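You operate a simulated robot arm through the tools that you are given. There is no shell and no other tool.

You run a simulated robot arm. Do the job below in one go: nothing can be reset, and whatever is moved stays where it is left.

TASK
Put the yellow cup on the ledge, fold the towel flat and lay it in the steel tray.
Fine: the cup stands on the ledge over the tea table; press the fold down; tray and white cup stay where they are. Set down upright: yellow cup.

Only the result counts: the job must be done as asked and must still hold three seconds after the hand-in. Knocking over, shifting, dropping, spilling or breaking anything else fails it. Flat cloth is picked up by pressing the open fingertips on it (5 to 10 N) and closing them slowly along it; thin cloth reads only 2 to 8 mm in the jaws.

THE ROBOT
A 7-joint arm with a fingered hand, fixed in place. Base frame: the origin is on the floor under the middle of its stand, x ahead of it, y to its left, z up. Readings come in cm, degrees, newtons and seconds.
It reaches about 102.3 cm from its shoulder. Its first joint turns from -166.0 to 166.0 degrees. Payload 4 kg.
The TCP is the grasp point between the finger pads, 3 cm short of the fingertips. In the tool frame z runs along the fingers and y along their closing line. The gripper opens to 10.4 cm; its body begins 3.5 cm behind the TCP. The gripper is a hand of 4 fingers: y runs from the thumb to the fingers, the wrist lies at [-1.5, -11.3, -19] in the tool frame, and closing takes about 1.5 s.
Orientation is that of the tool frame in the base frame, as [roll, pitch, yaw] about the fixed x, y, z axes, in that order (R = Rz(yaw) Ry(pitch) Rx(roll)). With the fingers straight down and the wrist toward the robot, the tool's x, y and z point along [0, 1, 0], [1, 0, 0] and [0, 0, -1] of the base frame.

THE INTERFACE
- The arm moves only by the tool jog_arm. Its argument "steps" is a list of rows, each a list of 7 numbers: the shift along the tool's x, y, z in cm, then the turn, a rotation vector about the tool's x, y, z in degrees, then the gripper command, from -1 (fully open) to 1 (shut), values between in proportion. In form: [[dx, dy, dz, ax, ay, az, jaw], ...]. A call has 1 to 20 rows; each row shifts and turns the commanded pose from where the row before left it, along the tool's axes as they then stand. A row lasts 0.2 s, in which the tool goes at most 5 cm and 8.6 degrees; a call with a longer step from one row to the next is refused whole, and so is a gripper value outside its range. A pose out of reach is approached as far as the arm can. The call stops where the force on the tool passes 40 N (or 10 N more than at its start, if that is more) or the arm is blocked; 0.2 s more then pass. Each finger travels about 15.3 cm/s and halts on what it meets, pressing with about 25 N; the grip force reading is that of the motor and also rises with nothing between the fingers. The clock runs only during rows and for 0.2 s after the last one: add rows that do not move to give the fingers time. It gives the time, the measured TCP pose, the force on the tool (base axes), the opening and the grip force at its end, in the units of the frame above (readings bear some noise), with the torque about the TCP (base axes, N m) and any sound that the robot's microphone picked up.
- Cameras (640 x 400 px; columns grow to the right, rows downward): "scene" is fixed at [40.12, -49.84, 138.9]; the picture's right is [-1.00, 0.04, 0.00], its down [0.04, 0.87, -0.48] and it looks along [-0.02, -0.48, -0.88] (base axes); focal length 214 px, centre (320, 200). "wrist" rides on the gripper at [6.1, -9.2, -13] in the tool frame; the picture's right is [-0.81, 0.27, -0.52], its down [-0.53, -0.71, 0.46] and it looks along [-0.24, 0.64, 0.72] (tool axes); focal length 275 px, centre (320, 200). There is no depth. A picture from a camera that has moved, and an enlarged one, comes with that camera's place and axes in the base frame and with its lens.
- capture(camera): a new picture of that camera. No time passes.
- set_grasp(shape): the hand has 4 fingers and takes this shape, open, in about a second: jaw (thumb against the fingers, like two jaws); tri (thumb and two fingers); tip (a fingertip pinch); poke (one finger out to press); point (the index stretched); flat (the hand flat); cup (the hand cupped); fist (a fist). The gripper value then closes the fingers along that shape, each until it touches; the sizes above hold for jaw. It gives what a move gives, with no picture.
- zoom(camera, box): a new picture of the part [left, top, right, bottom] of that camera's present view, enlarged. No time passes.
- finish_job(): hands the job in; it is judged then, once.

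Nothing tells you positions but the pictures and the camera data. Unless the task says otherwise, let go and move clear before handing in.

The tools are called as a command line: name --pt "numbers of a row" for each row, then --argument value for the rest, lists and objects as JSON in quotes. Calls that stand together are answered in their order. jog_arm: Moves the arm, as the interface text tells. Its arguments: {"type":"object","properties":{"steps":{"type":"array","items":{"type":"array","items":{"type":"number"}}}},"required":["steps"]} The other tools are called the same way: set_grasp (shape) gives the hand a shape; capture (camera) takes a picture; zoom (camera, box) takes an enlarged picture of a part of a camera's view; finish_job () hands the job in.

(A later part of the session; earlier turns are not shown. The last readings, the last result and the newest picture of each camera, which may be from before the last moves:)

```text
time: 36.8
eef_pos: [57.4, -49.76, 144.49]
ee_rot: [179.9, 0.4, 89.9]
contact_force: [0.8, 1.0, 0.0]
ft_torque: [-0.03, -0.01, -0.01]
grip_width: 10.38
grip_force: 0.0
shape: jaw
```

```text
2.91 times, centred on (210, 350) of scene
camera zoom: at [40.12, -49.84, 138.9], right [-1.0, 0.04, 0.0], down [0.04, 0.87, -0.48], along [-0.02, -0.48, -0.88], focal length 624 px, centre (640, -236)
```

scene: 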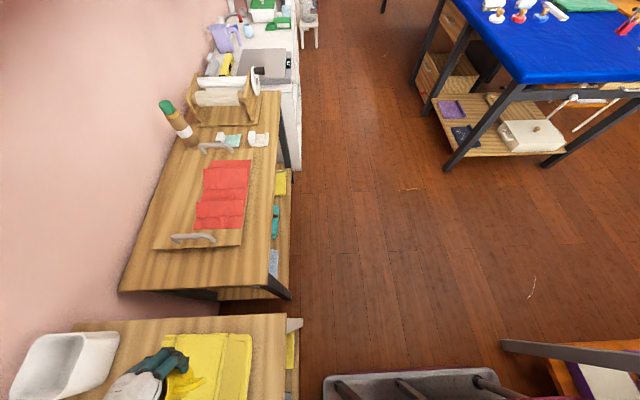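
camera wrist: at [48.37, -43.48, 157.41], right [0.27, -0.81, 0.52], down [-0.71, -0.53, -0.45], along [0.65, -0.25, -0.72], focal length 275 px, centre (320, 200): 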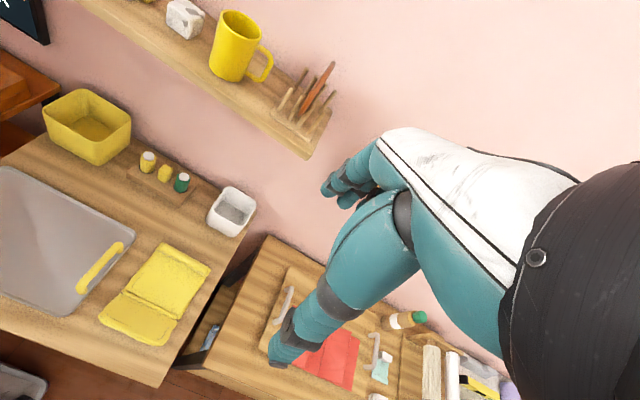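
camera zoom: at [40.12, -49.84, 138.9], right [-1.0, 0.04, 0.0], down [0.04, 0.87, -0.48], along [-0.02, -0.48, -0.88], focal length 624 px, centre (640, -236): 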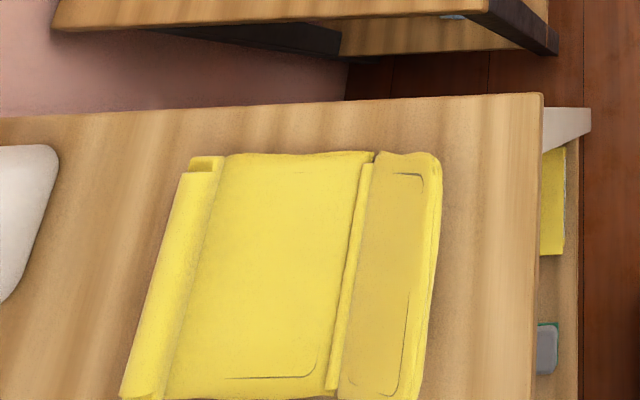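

The yellow cup stands upright on the ledge between the cube and the rack. Now I'll look closely at the towel, which spans about x 55–72, y -47 to -34.

jog_arm --pt "0.1 0.3 4.5 0 0 0 -1" --pt "0.1 0.3 4.5 0 0 0 -1" --pt "0.1 0.3 4.5 0 0 0 -1" --pt "0.1 0.3 4.5 0 0 0 -1" --pt "0.1 0.3 4.5 0 0 0 -1" --pt "0.1 0.3 4.5 0 0 0 -1" --pt "0.1 0.3 4.5 0 0 0 -1" --pt "0.1 0.3 4.5 0 0 0 -1" --pt "0.1 0.3 4.5 0 0 0 -1" --pt "0.1 0.3 4 0 0 0 -1"

capture --camera "wrist"

zoom --camera "wrist" --box '[80, 100, 330, 370]'

```text
time: 39.0
eef_pos: [60.3, -49.21, 99.82]
ee_rot: [-180.0, 0.4, 89.8]
contact_force: [0.6, -0.8, 0.3]
ft_torque: [0.02, 0.01, -0.04]
grip_width: 10.39
grip_force: 0.1
shape: jaw
```

```text
taken
camera wrist: at [51.32, -42.92, 112.73], right [0.27, -0.81, 0.52], down [-0.71, -0.53, -0.45], along [0.64, -0.25, -0.72], focal length 275 px, centre (320, 200)
```

wrist: 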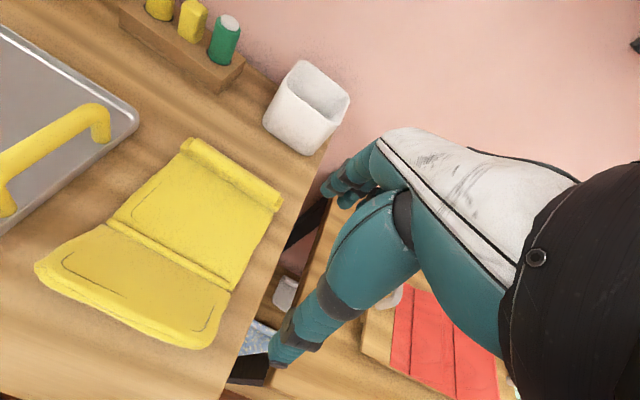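

```text
1.48 times, centred on (205, 235) of wrist
camera zoom: at [51.32, -42.92, 112.73], right [0.27, -0.81, 0.52], down [-0.71, -0.53, -0.45], along [0.64, -0.25, -0.72], focal length 408 px, centre (490, 148)
```

zoom: 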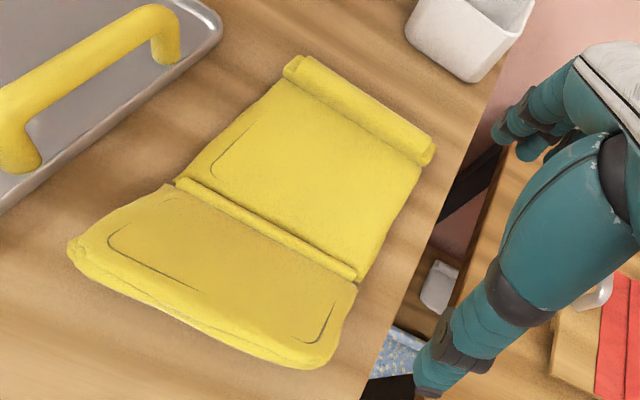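

The towel shows a double-layer-looking near panel (x 54.5–59.6), a ridge at x ≈ 59.6, and a rolled far hem near x = 71. I'll zoom in to understand its layers before touching it.

zoom --camera "wrist" --box '[20, 210, 250, 360]'

zoom --camera "wrist" --box '[100, 125, 300, 255]'

zoom --camera "scene" --box '[130, 325, 270, 400]'

```text
2.67 times, centred on (135, 285) of wrist
camera zoom: at [51.32, -42.92, 112.73], right [0.27, -0.81, 0.52], down [-0.71, -0.53, -0.45], along [0.64, -0.25, -0.72], focal length 734 px, centre (813, -27)
```

zoom: 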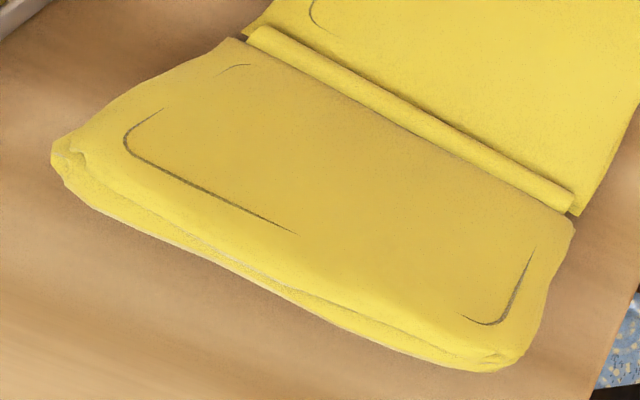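

```text
3.08 times, centred on (200, 190) of wrist
camera zoom: at [51.32, -42.92, 112.73], right [0.27, -0.81, 0.52], down [-0.71, -0.53, -0.45], along [0.64, -0.25, -0.72], focal length 847 px, centre (689, 231)
```

zoom: 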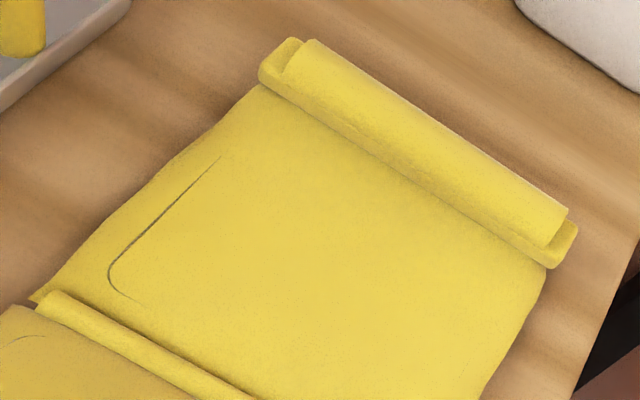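

```text
4.57 times, centred on (200, 362) of scene
camera zoom: at [40.12, -49.84, 138.9], right [-1.0, 0.04, 0.0], down [0.04, 0.87, -0.48], along [-0.02, -0.48, -0.88], focal length 980 px, centre (869, -543)
```

zoom: 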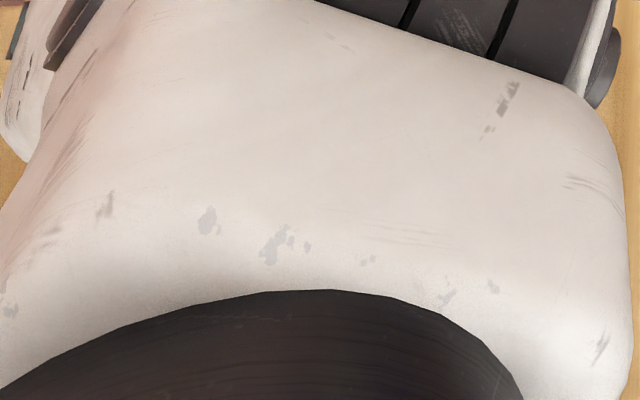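

I'll tilt the hand and view the towel from a low angle in front to judge its thickness and layers.

jog_arm --pt "0.8 -3.2 0 0 0 0 -1" --pt "0.8 -3.2 0 0 0 0 -1" --pt "0.8 -3.2 0 0 0 0 -1" --pt "0.8 -3.2 0 0 0 0 -1" --pt "0 0 0 -7.5 0 0 -1" --pt "0 0 0 -7.5 0 0 -1" --pt "0 0 0 -7.5 0 0 -1" --pt "0 0 0 -7.5 0 0 -1" --pt "0 0 0 0 0 0 -1"

capture --camera "wrist"

```text
time: 41.0
eef_pos: [47.58, -46.04, 99.65]
ee_rot: [149.9, 0.3, 89.8]
contact_force: [-0.1, -1.1, -0.9]
ft_torque: [0.03, 0.04, -0.03]
grip_width: 10.4
grip_force: 0.1
shape: jaw
```

```text
taken
camera wrist: at [33.26, -39.77, 106.28], right [-0.02, -0.81, 0.59], down [-0.39, -0.54, -0.75], along [0.92, -0.25, -0.3], focal length 275 px, centre (320, 200)
```

wrist: 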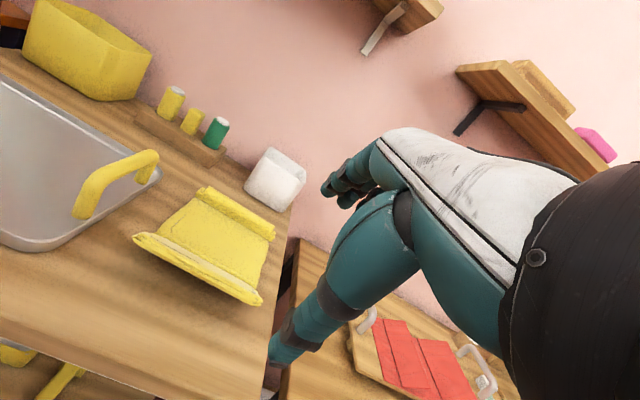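

zoom --camera "wrist" --box '[120, 170, 290, 320]'

zoom --camera "wrist" --box '[340, 300, 520, 400]'

```text
2.67 times, centred on (205, 245) of wrist
camera zoom: at [33.26, -39.77, 106.28], right [-0.02, -0.81, 0.59], down [-0.39, -0.54, -0.75], along [0.92, -0.25, -0.3], focal length 734 px, centre (627, 80)
```

zoom: 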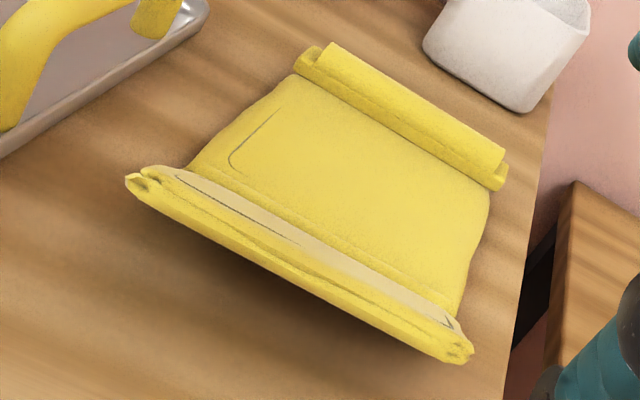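

```text
3.56 times, centred on (430, 350) of wrist
camera zoom: at [33.26, -39.77, 106.28], right [-0.02, -0.81, 0.59], down [-0.39, -0.54, -0.75], along [0.92, -0.25, -0.3], focal length 979 px, centre (-71, -333)
```

zoom: 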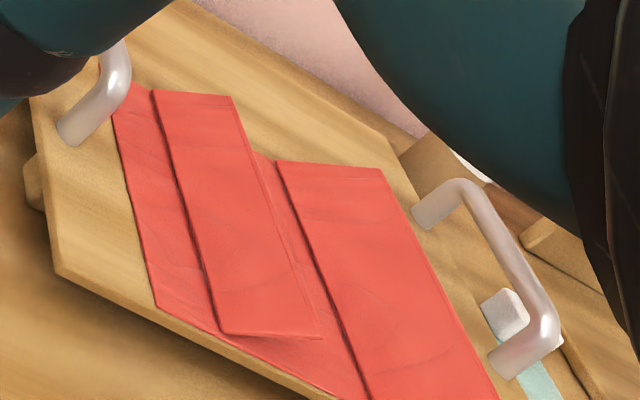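

From this low angle I see the near flap is not flat: it's hinged at a crease near x = 60.6 and its near edge stands up (about z = 87 over a table at z ≈ 83). I'll turn the camera to look at the towel's profile from the tray side.

jog_arm --pt "0 0 0 0 -4.09 7.09 -1" --pt "0 0 0 0 -4.09 7.09 -1" --pt "0 0 0 0 -4.09 7.09 -1" --pt "0 0 0 0 -4.09 7.09 -1" --pt "0 0 0 0 -4.09 7.09 -1" --pt "0 0 0 0 -4.09 7.09 -1" --pt "0 0 0 0 -4.09 7.09 -1" --pt "0 0 0 0 -4.09 7.09 -1" --pt "0 0 0 0 -4.09 7.09 -1" --pt "0 0 0 0 -4.09 7.09 -1" --pt "0 0 0 0 -4.09 7.09 -1" --pt "0.6 -3.7 -0.9 0 0 0 -1" --pt "0.6 -3.7 -0.9 0 0 0 -1" --pt "0.6 -3.7 -0.9 0 0 0 -1" --pt "0.6 -3.7 -0.9 0 0 0 -1"

capture --camera "wrist"

zoom --camera "scene" --box '[120, 310, 300, 400]'

```text
time: 44.2
eef_pos: [56.22, -42.14, 98.04]
ee_rot: [149.8, 0.0, -0.3]
contact_force: [0.2, 0.1, 0.3]
ft_torque: [0.01, 0.02, 0.0]
grip_width: 10.38
grip_force: 0.0
shape: jaw
out of reach, approached as far as the arm can: row 3, 4, 5, 6, 7, 8, 12, 13, 14, 15
```

```text
taken
camera wrist: at [62.5, -27.63, 104.67], right [-0.81, 0.03, 0.59], down [-0.53, 0.39, -0.75], along [-0.25, -0.92, -0.3], focal length 275 px, centre (320, 200)
```

wrist: 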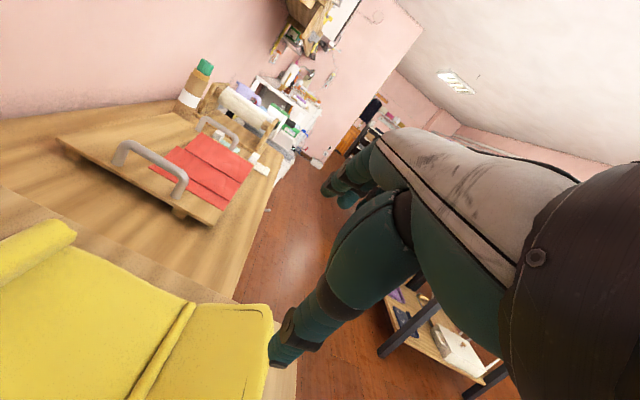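

```text
3.56 times, centred on (210, 355) of scene
camera zoom: at [40.12, -49.84, 138.9], right [-1.0, 0.04, 0.0], down [0.04, 0.87, -0.48], along [-0.02, -0.48, -0.88], focal length 763 px, centre (711, -351)
```

zoom: 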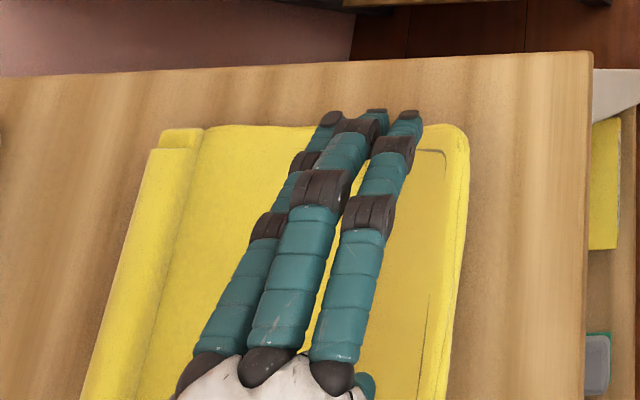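

zoom --camera "wrist" --box '[0, 200, 300, 400]'

```text
2.00 times, centred on (150, 300) of wrist
camera zoom: at [62.5, -27.63, 104.67], right [-0.81, 0.03, 0.59], down [-0.53, 0.39, -0.75], along [-0.25, -0.92, -0.3], focal length 551 px, centre (660, 0)
```

zoom: 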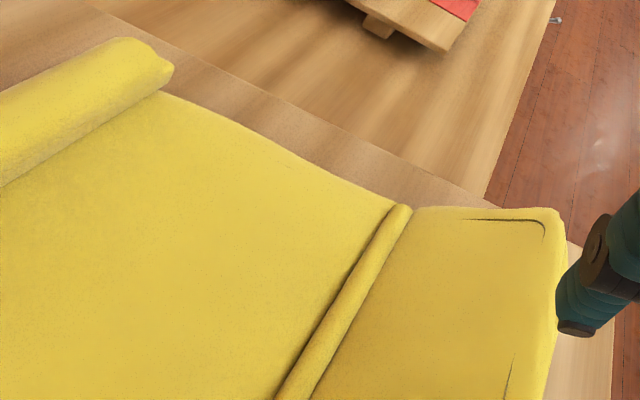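

The flap's near edge stands at (54.9, z 87) along its whole width, hinged on the crease at (60.6, z 83.5); the rest lies flat on a table top at z ≈ 83. I'll lift the hand, turn it back and get ready to push that flap over from the robot's side.

jog_arm --pt "0 1.67 -2.9 0 0 0 -1" --pt "0 1.67 -2.9 0 0 0 -1" --pt "0 1.67 -2.9 0 0 0 -1"

jog_arm --pt "0 0 0 0 4.09 -7.09 -1" --pt "0 0 0 0 4.09 -7.09 -1" --pt "0 0 0 0 4.09 -7.09 -1" --pt "0 0 0 0 4.09 -7.09 -1" --pt "0 0 0 0 4.09 -7.09 -1" --pt "0 0 0 0 4.09 -7.09 -1" --pt "0 0 0 0 4.09 -7.09 -1" --pt "0 0 0 0 4.09 -7.09 -1" --pt "0 0 0 0 4.09 -7.09 -1" --pt "0 0 0 0 4.09 -7.09 -1" --pt "0 0 0 0 4.09 -7.09 -1" --pt "0 0 0 7.5 0 0 -1" --pt "0 0 0 7.5 0 0 -1" --pt "0 0 0 7.5 0 0 -1" --pt "0 0 0 7.5 0 0 -1" --pt "0 0 0 0 0 0 -1"

```text
time: 45.0
eef_pos: [56.57, -41.88, 108.32]
ee_rot: [149.6, -0.1, -0.2]
contact_force: [-0.8, 0.2, -0.2]
ft_torque: [0.0, -0.01, -0.07]
grip_width: 10.4
grip_force: 0.1
shape: jaw
```

```text
time: 48.4
eef_pos: [58.24, -43.28, 109.53]
ee_rot: [179.9, 0.2, 89.7]
contact_force: [0.0, -0.3, -0.5]
ft_torque: [0.01, -0.03, 0.0]
grip_width: 10.38
grip_force: 0.0
shape: jaw
out of reach, approached as far as the arm can: row 2, 3, 4
```

I'm upright again above the towel. I'll close the hand to use the finger backs as a pusher and check how it looks.

jog_arm --pt "0 -1 0 0 0 0 1" --pt "0 -2 0 0 0 0 1" --pt "0 -2 0 0 0 0 1" --pt "0 0 0 0 0 0 1" --pt "0 0 0 0 0 0 1" --pt "0 0 0 0 0 0 1" --pt "0 0 0 0 0 0 1"

capture --camera "wrist"

zoom --camera "scene" --box '[120, 300, 320, 400]'

```text
time: 50.0
eef_pos: [53.06, -43.53, 109.39]
ee_rot: [-180.0, 0.4, 89.8]
contact_force: [0.5, -1.1, -0.7]
ft_torque: [0.02, 0.0, -0.01]
grip_width: 0.0
grip_force: 25.2
shape: jaw
```

```text
taken
camera wrist: at [44.04, -37.23, 122.29], right [0.27, -0.81, 0.52], down [-0.71, -0.53, -0.45], along [0.64, -0.25, -0.72], focal length 275 px, centre (320, 200)
```

wrist: 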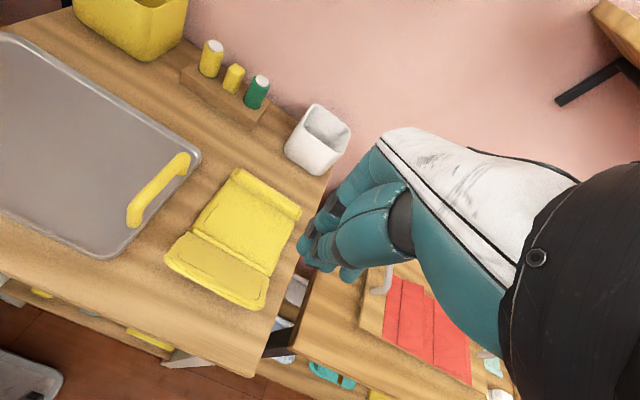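

```text
3.20 times, centred on (220, 350) of scene
camera zoom: at [40.12, -49.84, 138.9], right [-1.0, 0.04, 0.0], down [0.04, 0.87, -0.48], along [-0.02, -0.48, -0.88], focal length 686 px, centre (640, -280)
```

zoom: 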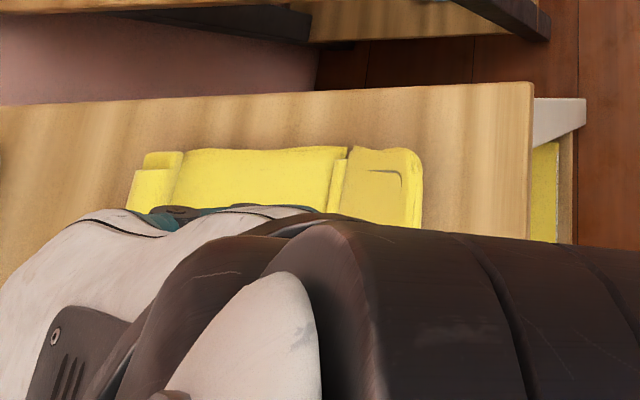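

The hand is closed with its fingertips together. I'll bring it down on the table just in front of the raised flap edge.

jog_arm --pt "1.2 -2.2 0 0 0 0 1" --pt "1.2 -2.2 0 0 0 0 1" --pt "0 0 4 0 0 0 1" --pt "0 0 4 0 0 0 1" --pt "0 0 4 0 0 0 1" --pt "0 0 3 0 0 0 1" --pt "0 0 2 0 0 0 1"

capture --camera "wrist"

zoom --camera "wrist" --box '[120, 130, 400, 330]'

```text
time: 51.6
eef_pos: [48.82, -41.01, 92.45]
ee_rot: [180.0, 0.3, 89.9]
contact_force: [-0.3, -0.1, 0.7]
ft_torque: [0.01, 0.0, 0.02]
grip_width: 0.02
grip_force: 25.2
shape: jaw
```

```text
taken
camera wrist: at [39.69, -34.73, 105.28], right [0.27, -0.81, 0.52], down [-0.71, -0.53, -0.45], along [0.64, -0.25, -0.72], focal length 275 px, centre (320, 200)
```

wrist: 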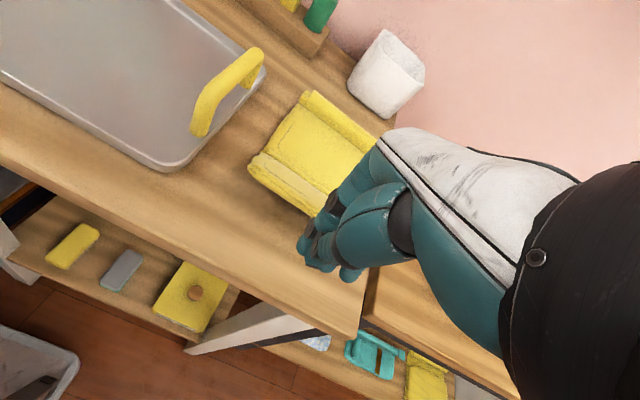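

```text
2.00 times, centred on (260, 230) of wrist
camera zoom: at [39.69, -34.73, 105.28], right [0.27, -0.81, 0.52], down [-0.71, -0.53, -0.45], along [0.64, -0.25, -0.72], focal length 551 px, centre (440, 140)
```

zoom: 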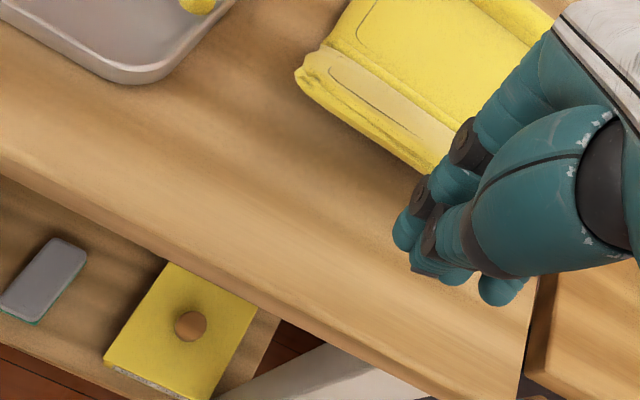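

jog_arm --pt "0 0 2 0 0 0 1" --pt "0 0 1.5 0 0 0 1" --pt "0 0 1 0 0 0 1" --pt "0 0 0.4 0 0 0 1"

capture --camera "wrist"

zoom --camera "wrist" --box '[220, 110, 440, 310]'

```text
time: 52.6
eef_pos: [48.88, -41.04, 87.57]
ee_rot: [179.9, 0.4, 89.9]
contact_force: [-0.3, 0.7, 0.6]
ft_torque: [0.01, 0.0, 0.03]
grip_width: 0.01
grip_force: 24.6
shape: jaw
```

```text
taken
camera wrist: at [39.71, -34.8, 100.44], right [0.27, -0.81, 0.52], down [-0.71, -0.53, -0.45], along [0.64, -0.25, -0.72], focal length 275 px, centre (320, 200)
```

wrist: 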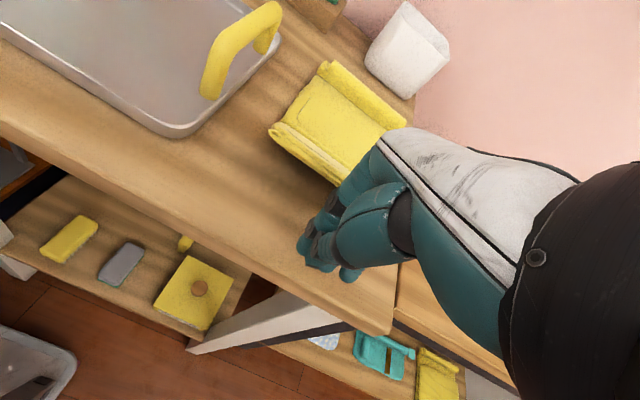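

```text
2.00 times, centred on (330, 210) of wrist
camera zoom: at [39.71, -34.8, 100.44], right [0.27, -0.81, 0.52], down [-0.71, -0.53, -0.45], along [0.64, -0.25, -0.72], focal length 551 px, centre (300, 180)
```

zoom: 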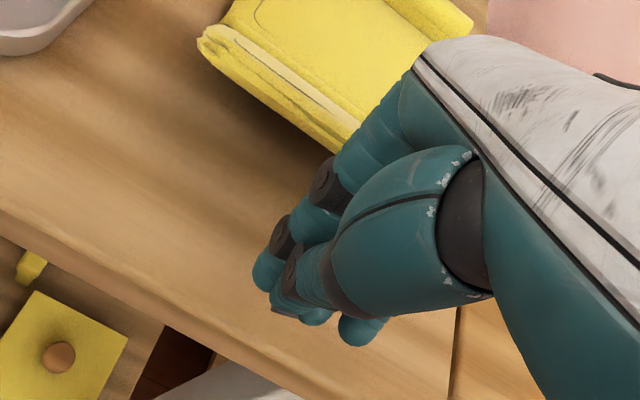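

The closed finger backs bulge forward at the top, which would press the flap down instead of lifting it. Instead I'll tilt the hand 45° so the thumb goes under the raised edge and the fingers over it, pinch the edge and carry it over.

jog_arm --pt "0 0 -3 0 0 0 0.3" --pt "0 0 -3 0 0 0 0.3" --pt "0 0 -2 0 0 0 0.3" --pt "0 0 0 -7.5 0 0 0.3" --pt "0 0 0 -7.5 0 0 0.3" --pt "0 0 0 -7.5 0 0 0.3" --pt "0 0 0 -7.5 0 0 0.3" --pt "0 0 0 -7.5 0 0 0.3" --pt "0 0 0 -7.5 0 0 0.3" --pt "0 0 0 0 0 0 0.3"

capture --camera "wrist"

zoom --camera "wrist" --box '[200, 110, 440, 310]'

```text
time: 54.8
eef_pos: [48.79, -40.87, 95.55]
ee_rot: [137.2, 0.2, 90.1]
contact_force: [0.0, -0.2, 0.8]
ft_torque: [-0.01, 0.01, 0.0]
grip_width: 3.62
grip_force: 0.0
shape: jaw
```

```text
taken
camera wrist: at [33.22, -34.81, 98.76], right [-0.15, -0.81, 0.57], down [-0.21, -0.54, -0.82], along [0.97, -0.24, -0.09], focal length 275 px, centre (320, 200)
```

wrist: 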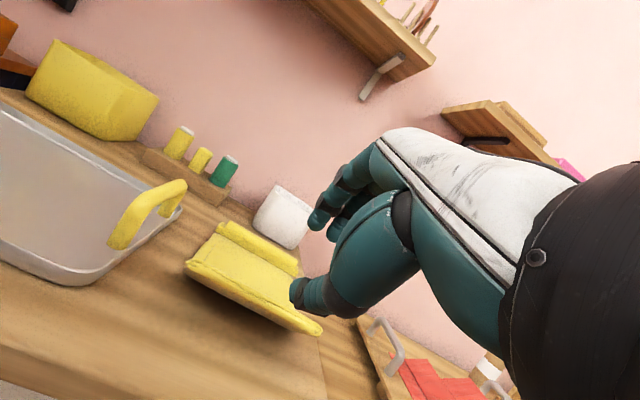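

```text
2.00 times, centred on (320, 210) of wrist
camera zoom: at [33.22, -34.81, 98.76], right [-0.15, -0.81, 0.57], down [-0.21, -0.54, -0.82], along [0.97, -0.24, -0.09], focal length 551 px, centre (320, 180)
```

zoom: 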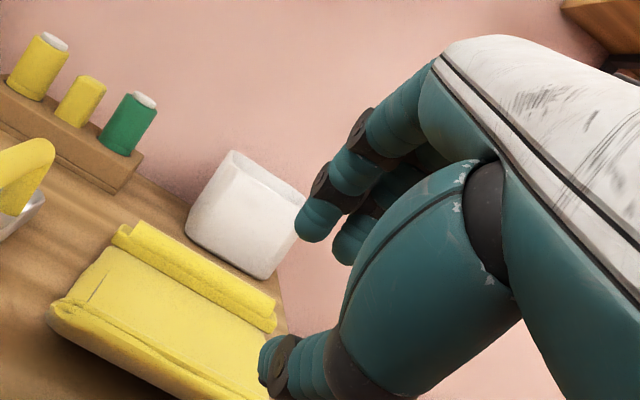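

The near edge of the flap is clearly raised with a gap beneath (edge about z 86–87, table 83). I'll widen the jaws a little and bring the thumb down to table level in front of that edge.

jog_arm --pt "0 0 0 0 0 0 -0.08" --pt "0 -0.87 1.65 0 0 0 -0.08" --pt "0 -0.87 1.65 0 0 0 -0.08" --pt "0 -0.87 1.65 0 0 0 -0.08" --pt "0 -0.6 1.2 0 0 0 -0.08" --pt "0 0 0 0 0 0 -0.08"

capture --camera "wrist"

zoom --camera "wrist" --box '[160, 130, 400, 350]'

```text
time: 56.2
eef_pos: [50.53, -40.99, 89.68]
ee_rot: [135.0, 0.3, 89.8]
contact_force: [-0.9, 0.6, -0.3]
ft_torque: [0.02, 0.02, 0.04]
grip_width: 5.57
grip_force: 0.0
shape: jaw
out of reach, approached as far as the arm can: row 2
```

```text
taken
camera wrist: at [35.03, -34.79, 92.18], right [-0.17, -0.81, 0.56], down [-0.18, -0.54, -0.82], along [0.97, -0.25, -0.06], focal length 275 px, centre (320, 200)
```

wrist: 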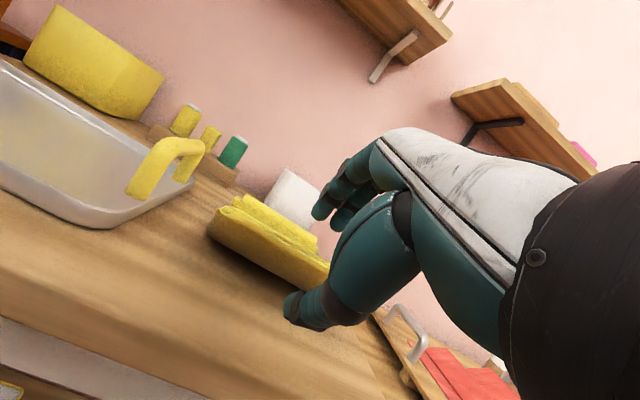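

```text
1.82 times, centred on (280, 240) of wrist
camera zoom: at [35.03, -34.79, 92.18], right [-0.17, -0.81, 0.56], down [-0.18, -0.54, -0.82], along [0.97, -0.25, -0.06], focal length 500 px, centre (393, 127)
```

zoom: 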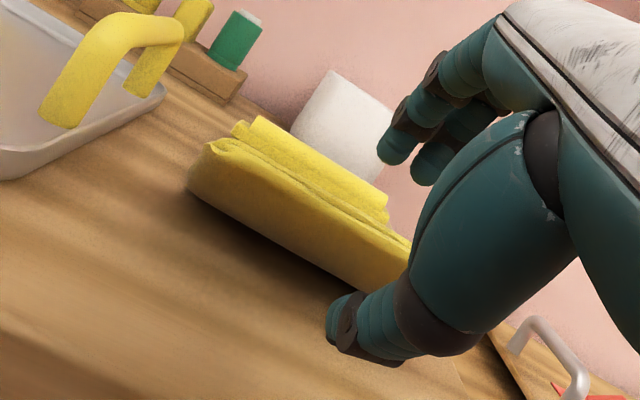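

The view confirms the flap tilts up toward me with a gap and shadow beneath it. I'll drop the last centimetre and slide the thumb under the edge.

jog_arm --pt "0 -0.28 0.63 0 0 0 -0.08" --pt "0 -0.28 0.63 0 0 0 -0.08" --pt "0 0 0 0 0 0 -0.08"

zoom --camera "wrist" --box '[160, 130, 400, 350]'

```text
time: 57.0
eef_pos: [51.12, -41.02, 88.24]
ee_rot: [135.0, 0.3, 90.0]
contact_force: [0.3, -0.5, 0.2]
ft_torque: [0.01, 0.0, 0.02]
grip_width: 5.57
grip_force: 0.0
shape: jaw
```

```text
1.82 times, centred on (280, 240) of wrist
camera zoom: at [35.53, -34.8, 90.88], right [-0.17, -0.81, 0.56], down [-0.18, -0.54, -0.82], along [0.97, -0.24, -0.06], focal length 500 px, centre (393, 127)
```

zoom: 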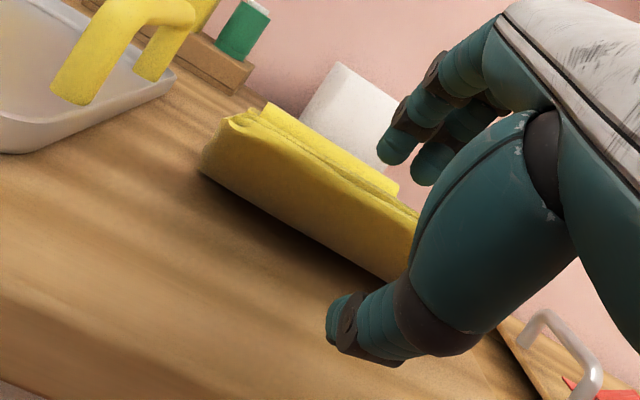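

jog_arm --pt "0 0.57 0.57 0 0 0 -0.08" --pt "0 0.57 0.57 0 0 0 -0.08" --pt "0 0.57 0.57 0 0 0 -0.08" --pt "0 0.57 0.57 0 0 0 -0.08" --pt "0 0 0 0 0 0 -0.08"

capture --camera "wrist"

zoom --camera "wrist" --box '[160, 130, 400, 350]'

zoom --camera "scene" --box '[120, 310, 300, 400]'

```text
time: 58.2
eef_pos: [52.77, -42.37, 89.0]
ee_rot: [135.0, 0.2, 90.1]
contact_force: [-0.7, -0.2, -0.2]
ft_torque: [-0.02, 0.02, -0.01]
grip_width: 5.56
grip_force: 0.1
shape: jaw
out of reach, approached as far as the arm can: row 1, 2, 3, 4
```

```text
taken
camera wrist: at [37.17, -36.23, 91.62], right [-0.17, -0.81, 0.56], down [-0.18, -0.54, -0.82], along [0.97, -0.24, -0.06], focal length 275 px, centre (320, 200)
```

wrist: 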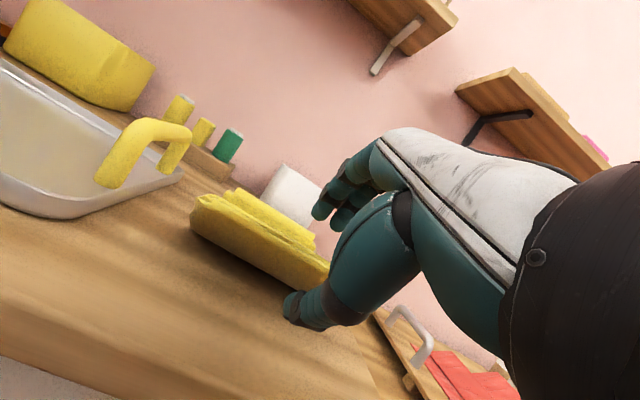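

```text
1.82 times, centred on (280, 240) of wrist
camera zoom: at [37.17, -36.23, 91.62], right [-0.17, -0.81, 0.56], down [-0.18, -0.54, -0.82], along [0.97, -0.24, -0.06], focal length 500 px, centre (393, 127)
```

zoom: 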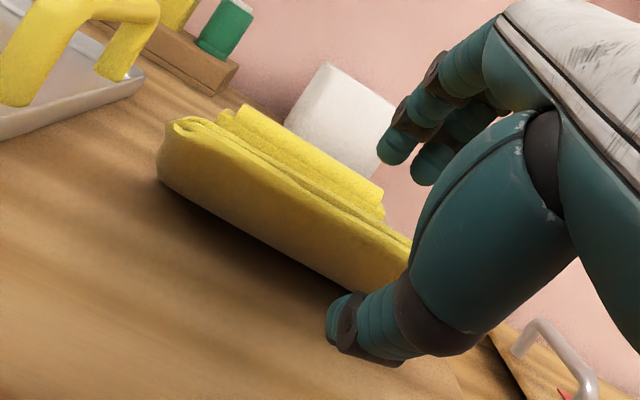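

```text
3.56 times, centred on (210, 355) of scene
camera zoom: at [40.12, -49.84, 138.9], right [-1.0, 0.04, 0.0], down [0.04, 0.87, -0.48], along [-0.02, -0.48, -0.88], focal length 763 px, centre (711, -351)
```

zoom: 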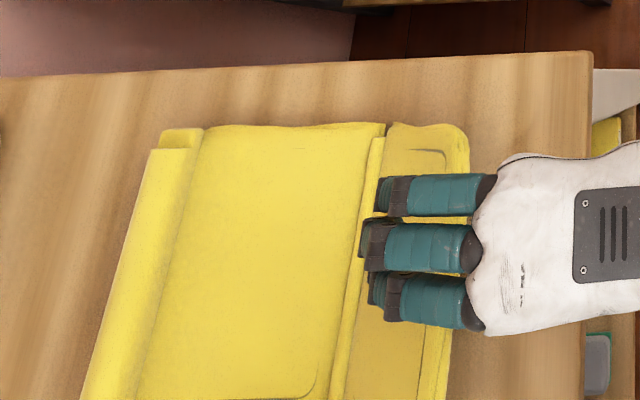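

The arm runs out of joint range at this tilt, so I'll raise the hand, reduce the tilt to 30° and use the full opening instead.

jog_arm --pt "0 2.1 -2.1 0 0 0 -0.08" --pt "0 2.1 -2.1 0 0 0 -0.08" --pt "0 0 0 5 0 0 -0.5" --pt "0 0 0 5 0 0 -1" --pt "0 0 0 5 0 0 -1" --pt "0 0 0 0 0 0 -1" --pt "0 0 0 0 0 0 -1"

capture --camera "wrist"

```text
time: 59.8
eef_pos: [52.77, -42.27, 94.98]
ee_rot: [150.0, 0.3, 89.7]
contact_force: [-0.3, -0.9, -0.3]
ft_torque: [-0.01, 0.03, -0.05]
grip_width: 10.34
grip_force: 0.0
shape: jaw
```

```text
taken
camera wrist: at [38.38, -36.07, 101.47], right [-0.02, -0.81, 0.59], down [-0.39, -0.54, -0.75], along [0.92, -0.25, -0.3], focal length 275 px, centre (320, 200)
```

wrist: 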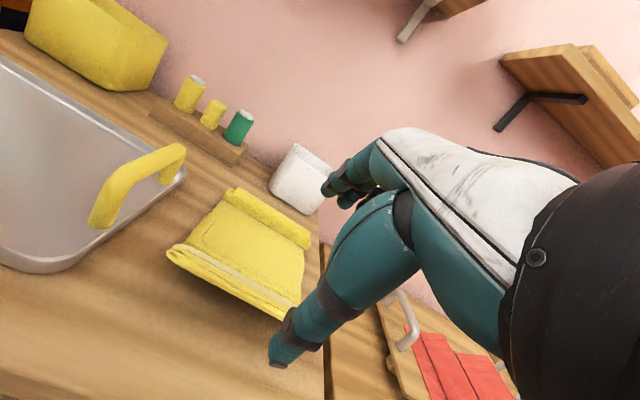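

jog_arm --pt "0.24 -0.15 1.2 0 0 0 -1" --pt "0.24 -0.15 1.2 0 0 0 -1" --pt "0.24 -0.15 1.2 0 0 0 -1" --pt "0.24 -0.15 1.2 0 0 0 -1" --pt "0.24 -0.2 1.0 0 0 0 -1" --pt "0 0 0 0 0 0 -1"

capture --camera "wrist"

zoom --camera "wrist" --box '[140, 150, 400, 380]'

zoom --camera "scene" --box '[120, 310, 300, 400]'

```text
time: 61.2
eef_pos: [55.07, -41.12, 89.4]
ee_rot: [150.0, 0.4, 89.7]
contact_force: [-0.3, 0.0, 0.1]
ft_torque: [0.01, -0.04, -0.02]
grip_width: 10.35
grip_force: 0.1
shape: jaw
```

```text
taken
camera wrist: at [40.59, -34.97, 95.99], right [-0.02, -0.81, 0.59], down [-0.39, -0.54, -0.75], along [0.92, -0.25, -0.3], focal length 275 px, centre (320, 200)
```

wrist: 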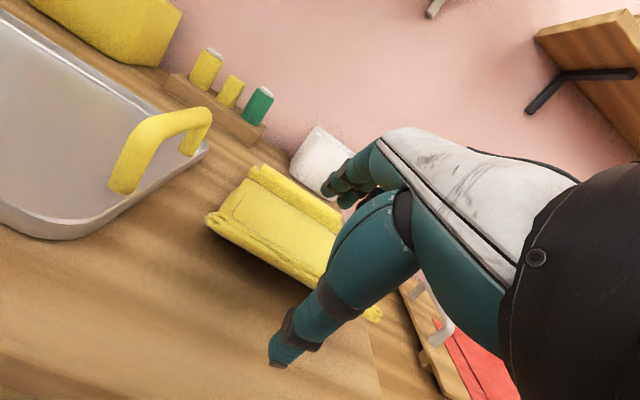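

```text
1.74 times, centred on (270, 265) of wrist
camera zoom: at [40.59, -34.97, 95.99], right [-0.02, -0.81, 0.59], down [-0.39, -0.54, -0.75], along [0.92, -0.25, -0.3], focal length 479 px, centre (407, 87)
```

zoom: 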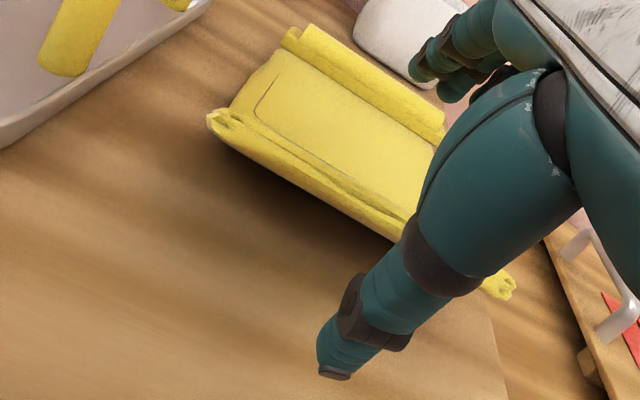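

```text
3.56 times, centred on (210, 355) of scene
camera zoom: at [40.12, -49.84, 138.9], right [-1.0, 0.04, 0.0], down [0.04, 0.87, -0.48], along [-0.02, -0.48, -0.88], focal length 763 px, centre (711, -351)
```

zoom: 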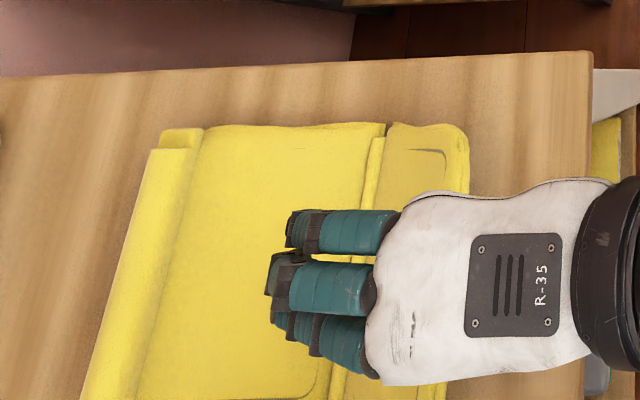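

The hand fits here: the thumb tip is at about (51, z 84) in front of the raised edge and the fingers are above the main panel. I'll move in until the thumb meets the edge, then close in small increments.

jog_arm --pt "0 0.4 0.75 0 0 0 -1" --pt "0 0.55 0.5 0 0 0 -1" --pt "0 0.69 0.4 0 0 0 -1" --pt "0 0.52 0.3 0 0 0 -1" --pt "0 0 0 0 0 0 -1"

zoom --camera "wrist" --box '[140, 150, 400, 380]'

zoom --camera "scene" --box '[120, 310, 300, 400]'

```text
time: 62.4
eef_pos: [57.93, -41.09, 88.88]
ee_rot: [150.0, 0.3, 89.8]
contact_force: [-0.5, 0.6, -0.4]
ft_torque: [-0.02, 0.01, 0.03]
grip_width: 10.4
grip_force: 0.0
shape: jaw
```

```text
1.74 times, centred on (270, 265) of wrist
camera zoom: at [43.5, -34.85, 95.42], right [-0.02, -0.81, 0.59], down [-0.39, -0.54, -0.75], along [0.92, -0.25, -0.3], focal length 479 px, centre (407, 87)
```

zoom: 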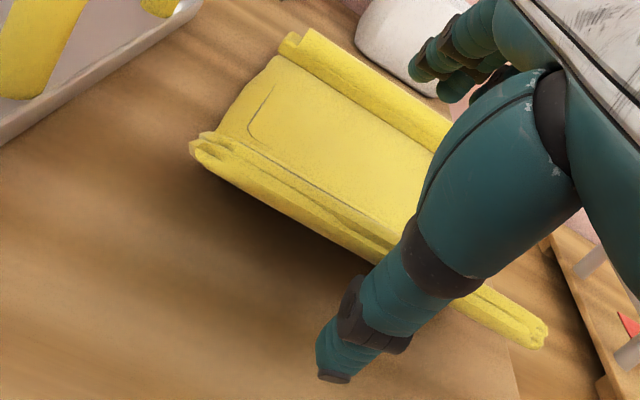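

```text
3.56 times, centred on (210, 355) of scene
camera zoom: at [40.12, -49.84, 138.9], right [-1.0, 0.04, 0.0], down [0.04, 0.87, -0.48], along [-0.02, -0.48, -0.88], focal length 763 px, centre (711, -351)
```

zoom: 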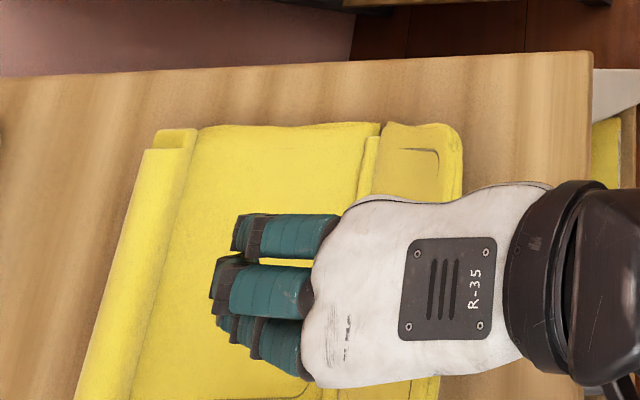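

jog_arm --pt "0 0 0 0 0 0 -0.85" --pt "0 0 0 0 0 0 -0.7" --pt "0 0 0 0 0 0 -0.55" --pt "0 0 0 0 0 0 -0.4" --pt "0 0 0 0 0 0 -0.4"

capture --camera "wrist"

zoom --camera "wrist" --box '[140, 150, 400, 380]'

zoom --camera "scene" --box '[120, 310, 300, 400]'

```text
time: 63.6
eef_pos: [57.86, -41.11, 88.84]
ee_rot: [150.0, 0.4, 89.7]
contact_force: [-0.4, -0.5, 0.1]
ft_torque: [0.0, 0.0, -0.04]
grip_width: 7.32
grip_force: 0.0
shape: jaw
```

```text
taken
camera wrist: at [43.5, -34.84, 95.42], right [-0.02, -0.81, 0.59], down [-0.39, -0.54, -0.75], along [0.92, -0.25, -0.3], focal length 275 px, centre (320, 200)
```

wrist: 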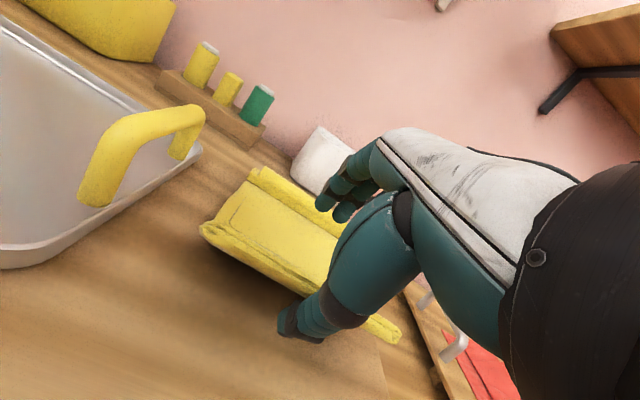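

```text
1.74 times, centred on (270, 265) of wrist
camera zoom: at [43.5, -34.84, 95.42], right [-0.02, -0.81, 0.59], down [-0.39, -0.54, -0.75], along [0.92, -0.25, -0.3], focal length 479 px, centre (407, 87)
```

zoom: 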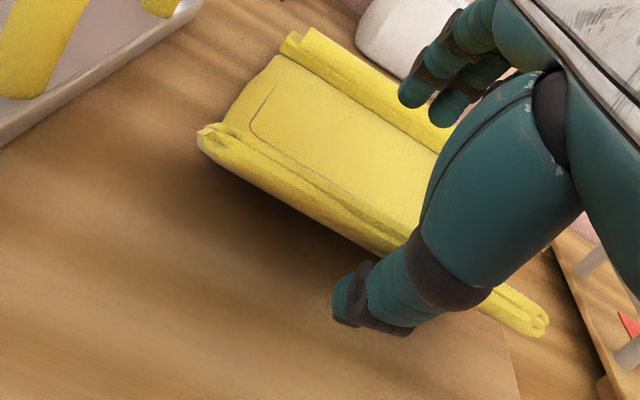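

```text
3.56 times, centred on (210, 355) of scene
camera zoom: at [40.12, -49.84, 138.9], right [-1.0, 0.04, 0.0], down [0.04, 0.87, -0.48], along [-0.02, -0.48, -0.88], focal length 763 px, centre (711, -351)
```

zoom: 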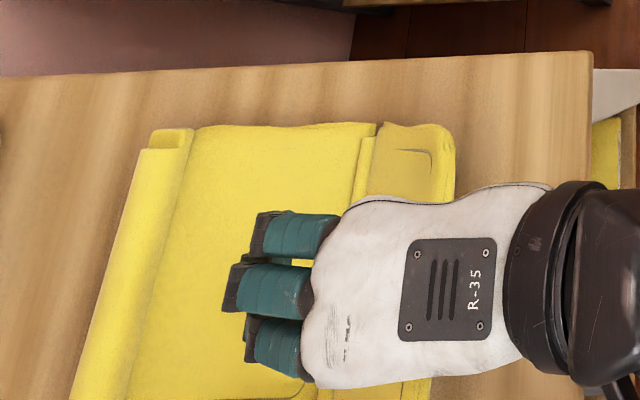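

The flap's edge is moving up with the thumb. I'll continue closing.

jog_arm --pt "0 0 0 0 0 0 -0.25" --pt "0 0 0 0 0 0 -0.1" --pt "0 0 0 0 0 0 0.05" --pt "0 0 0 0 0 0 0.2" --pt "0 0 0 0 0 0 0.2"

capture --camera "wrist"

zoom --camera "wrist" --box '[140, 150, 420, 380]'

zoom --camera "scene" --box '[120, 310, 300, 400]'

```text
time: 64.8
eef_pos: [57.95, -41.15, 88.86]
ee_rot: [150.0, 0.3, 89.8]
contact_force: [0.1, -0.2, -0.5]
ft_torque: [-0.01, 0.02, -0.01]
grip_width: 4.22
grip_force: 0.2
shape: jaw
```

```text
taken
camera wrist: at [43.5, -34.84, 95.42], right [-0.02, -0.81, 0.59], down [-0.39, -0.54, -0.75], along [0.92, -0.25, -0.3], focal length 275 px, centre (320, 200)
```

wrist: 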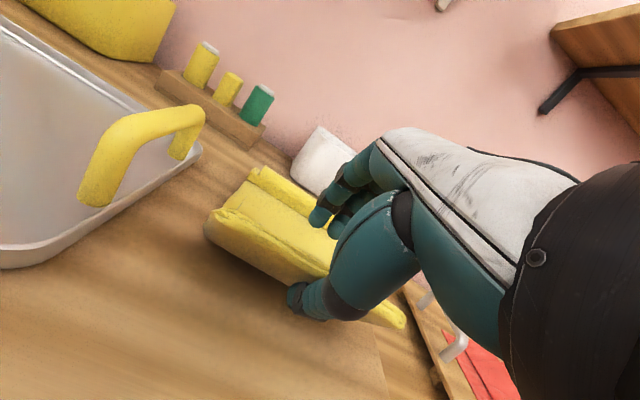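

```text
1.74 times, centred on (280, 265) of wrist
camera zoom: at [43.5, -34.84, 95.42], right [-0.02, -0.81, 0.59], down [-0.39, -0.54, -0.75], along [0.92, -0.25, -0.3], focal length 479 px, centre (390, 87)
```

zoom: 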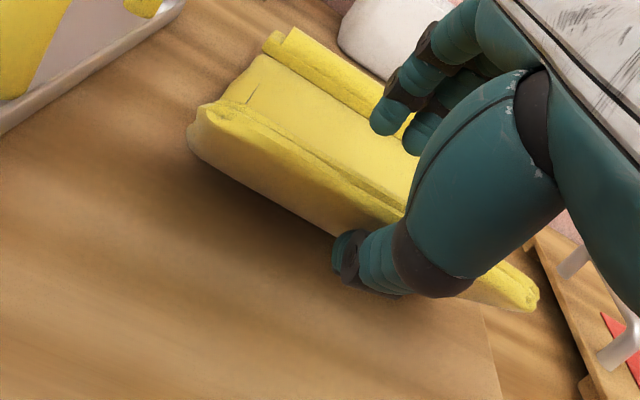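

```text
3.56 times, centred on (210, 355) of scene
camera zoom: at [40.12, -49.84, 138.9], right [-1.0, 0.04, 0.0], down [0.04, 0.87, -0.48], along [-0.02, -0.48, -0.88], focal length 763 px, centre (711, -351)
```

zoom: 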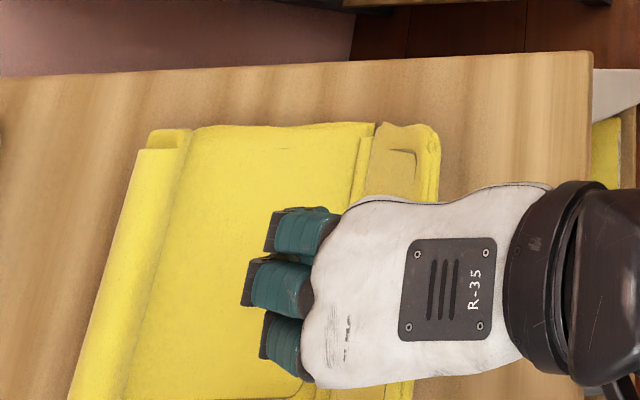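

The flap rotates up as a panel about its crease while the rest stays put. I'll keep closing until the flap's edge is pinched.

jog_arm --pt "0 0 0 0 0 0 0.35" --pt "0 0 0 0 0 0 0.5" --pt "0 0 0 0 0 0 0.6" --pt "0 0 0 0 0 0 0.7" --pt "0 0 0 0 0 0 0.8" --pt "0 0 0 0 0 0 0.8"

capture --camera "wrist"

zoom --camera "wrist" --box '[140, 150, 420, 380]'

zoom --camera "scene" --box '[120, 310, 300, 400]'

```text
time: 66.2
eef_pos: [57.92, -41.04, 88.71]
ee_rot: [150.1, 0.3, 89.8]
contact_force: [-0.9, 0.2, -0.2]
ft_torque: [0.0, 0.03, 0.0]
grip_width: 1.08
grip_force: 0.0
shape: jaw
```

```text
taken
camera wrist: at [43.5, -34.84, 95.42], right [-0.02, -0.81, 0.59], down [-0.39, -0.54, -0.75], along [0.92, -0.25, -0.3], focal length 275 px, centre (320, 200)
```

wrist: 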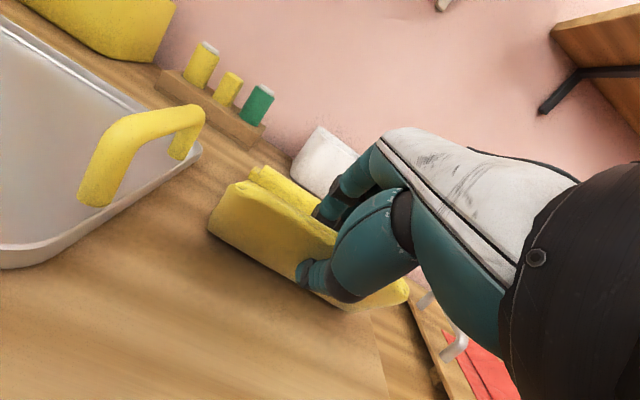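

```text
1.74 times, centred on (280, 265) of wrist
camera zoom: at [43.5, -34.84, 95.42], right [-0.02, -0.81, 0.59], down [-0.39, -0.54, -0.75], along [0.92, -0.25, -0.3], focal length 479 px, centre (390, 87)
```

zoom: 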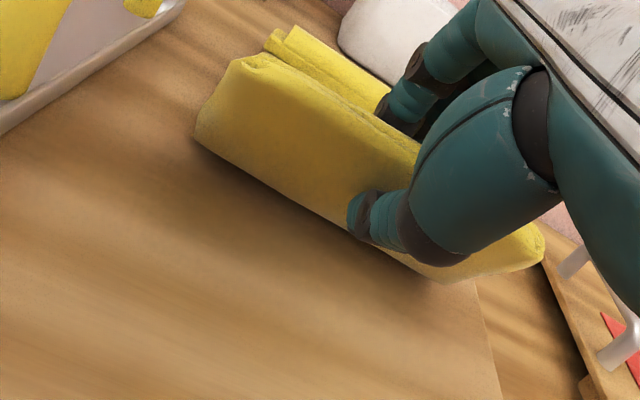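

```text
3.56 times, centred on (210, 355) of scene
camera zoom: at [40.12, -49.84, 138.9], right [-1.0, 0.04, 0.0], down [0.04, 0.87, -0.48], along [-0.02, -0.48, -0.88], focal length 763 px, centre (711, -351)
```

zoom: 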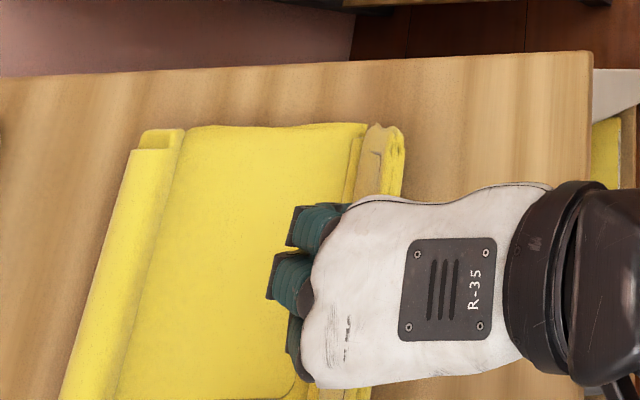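

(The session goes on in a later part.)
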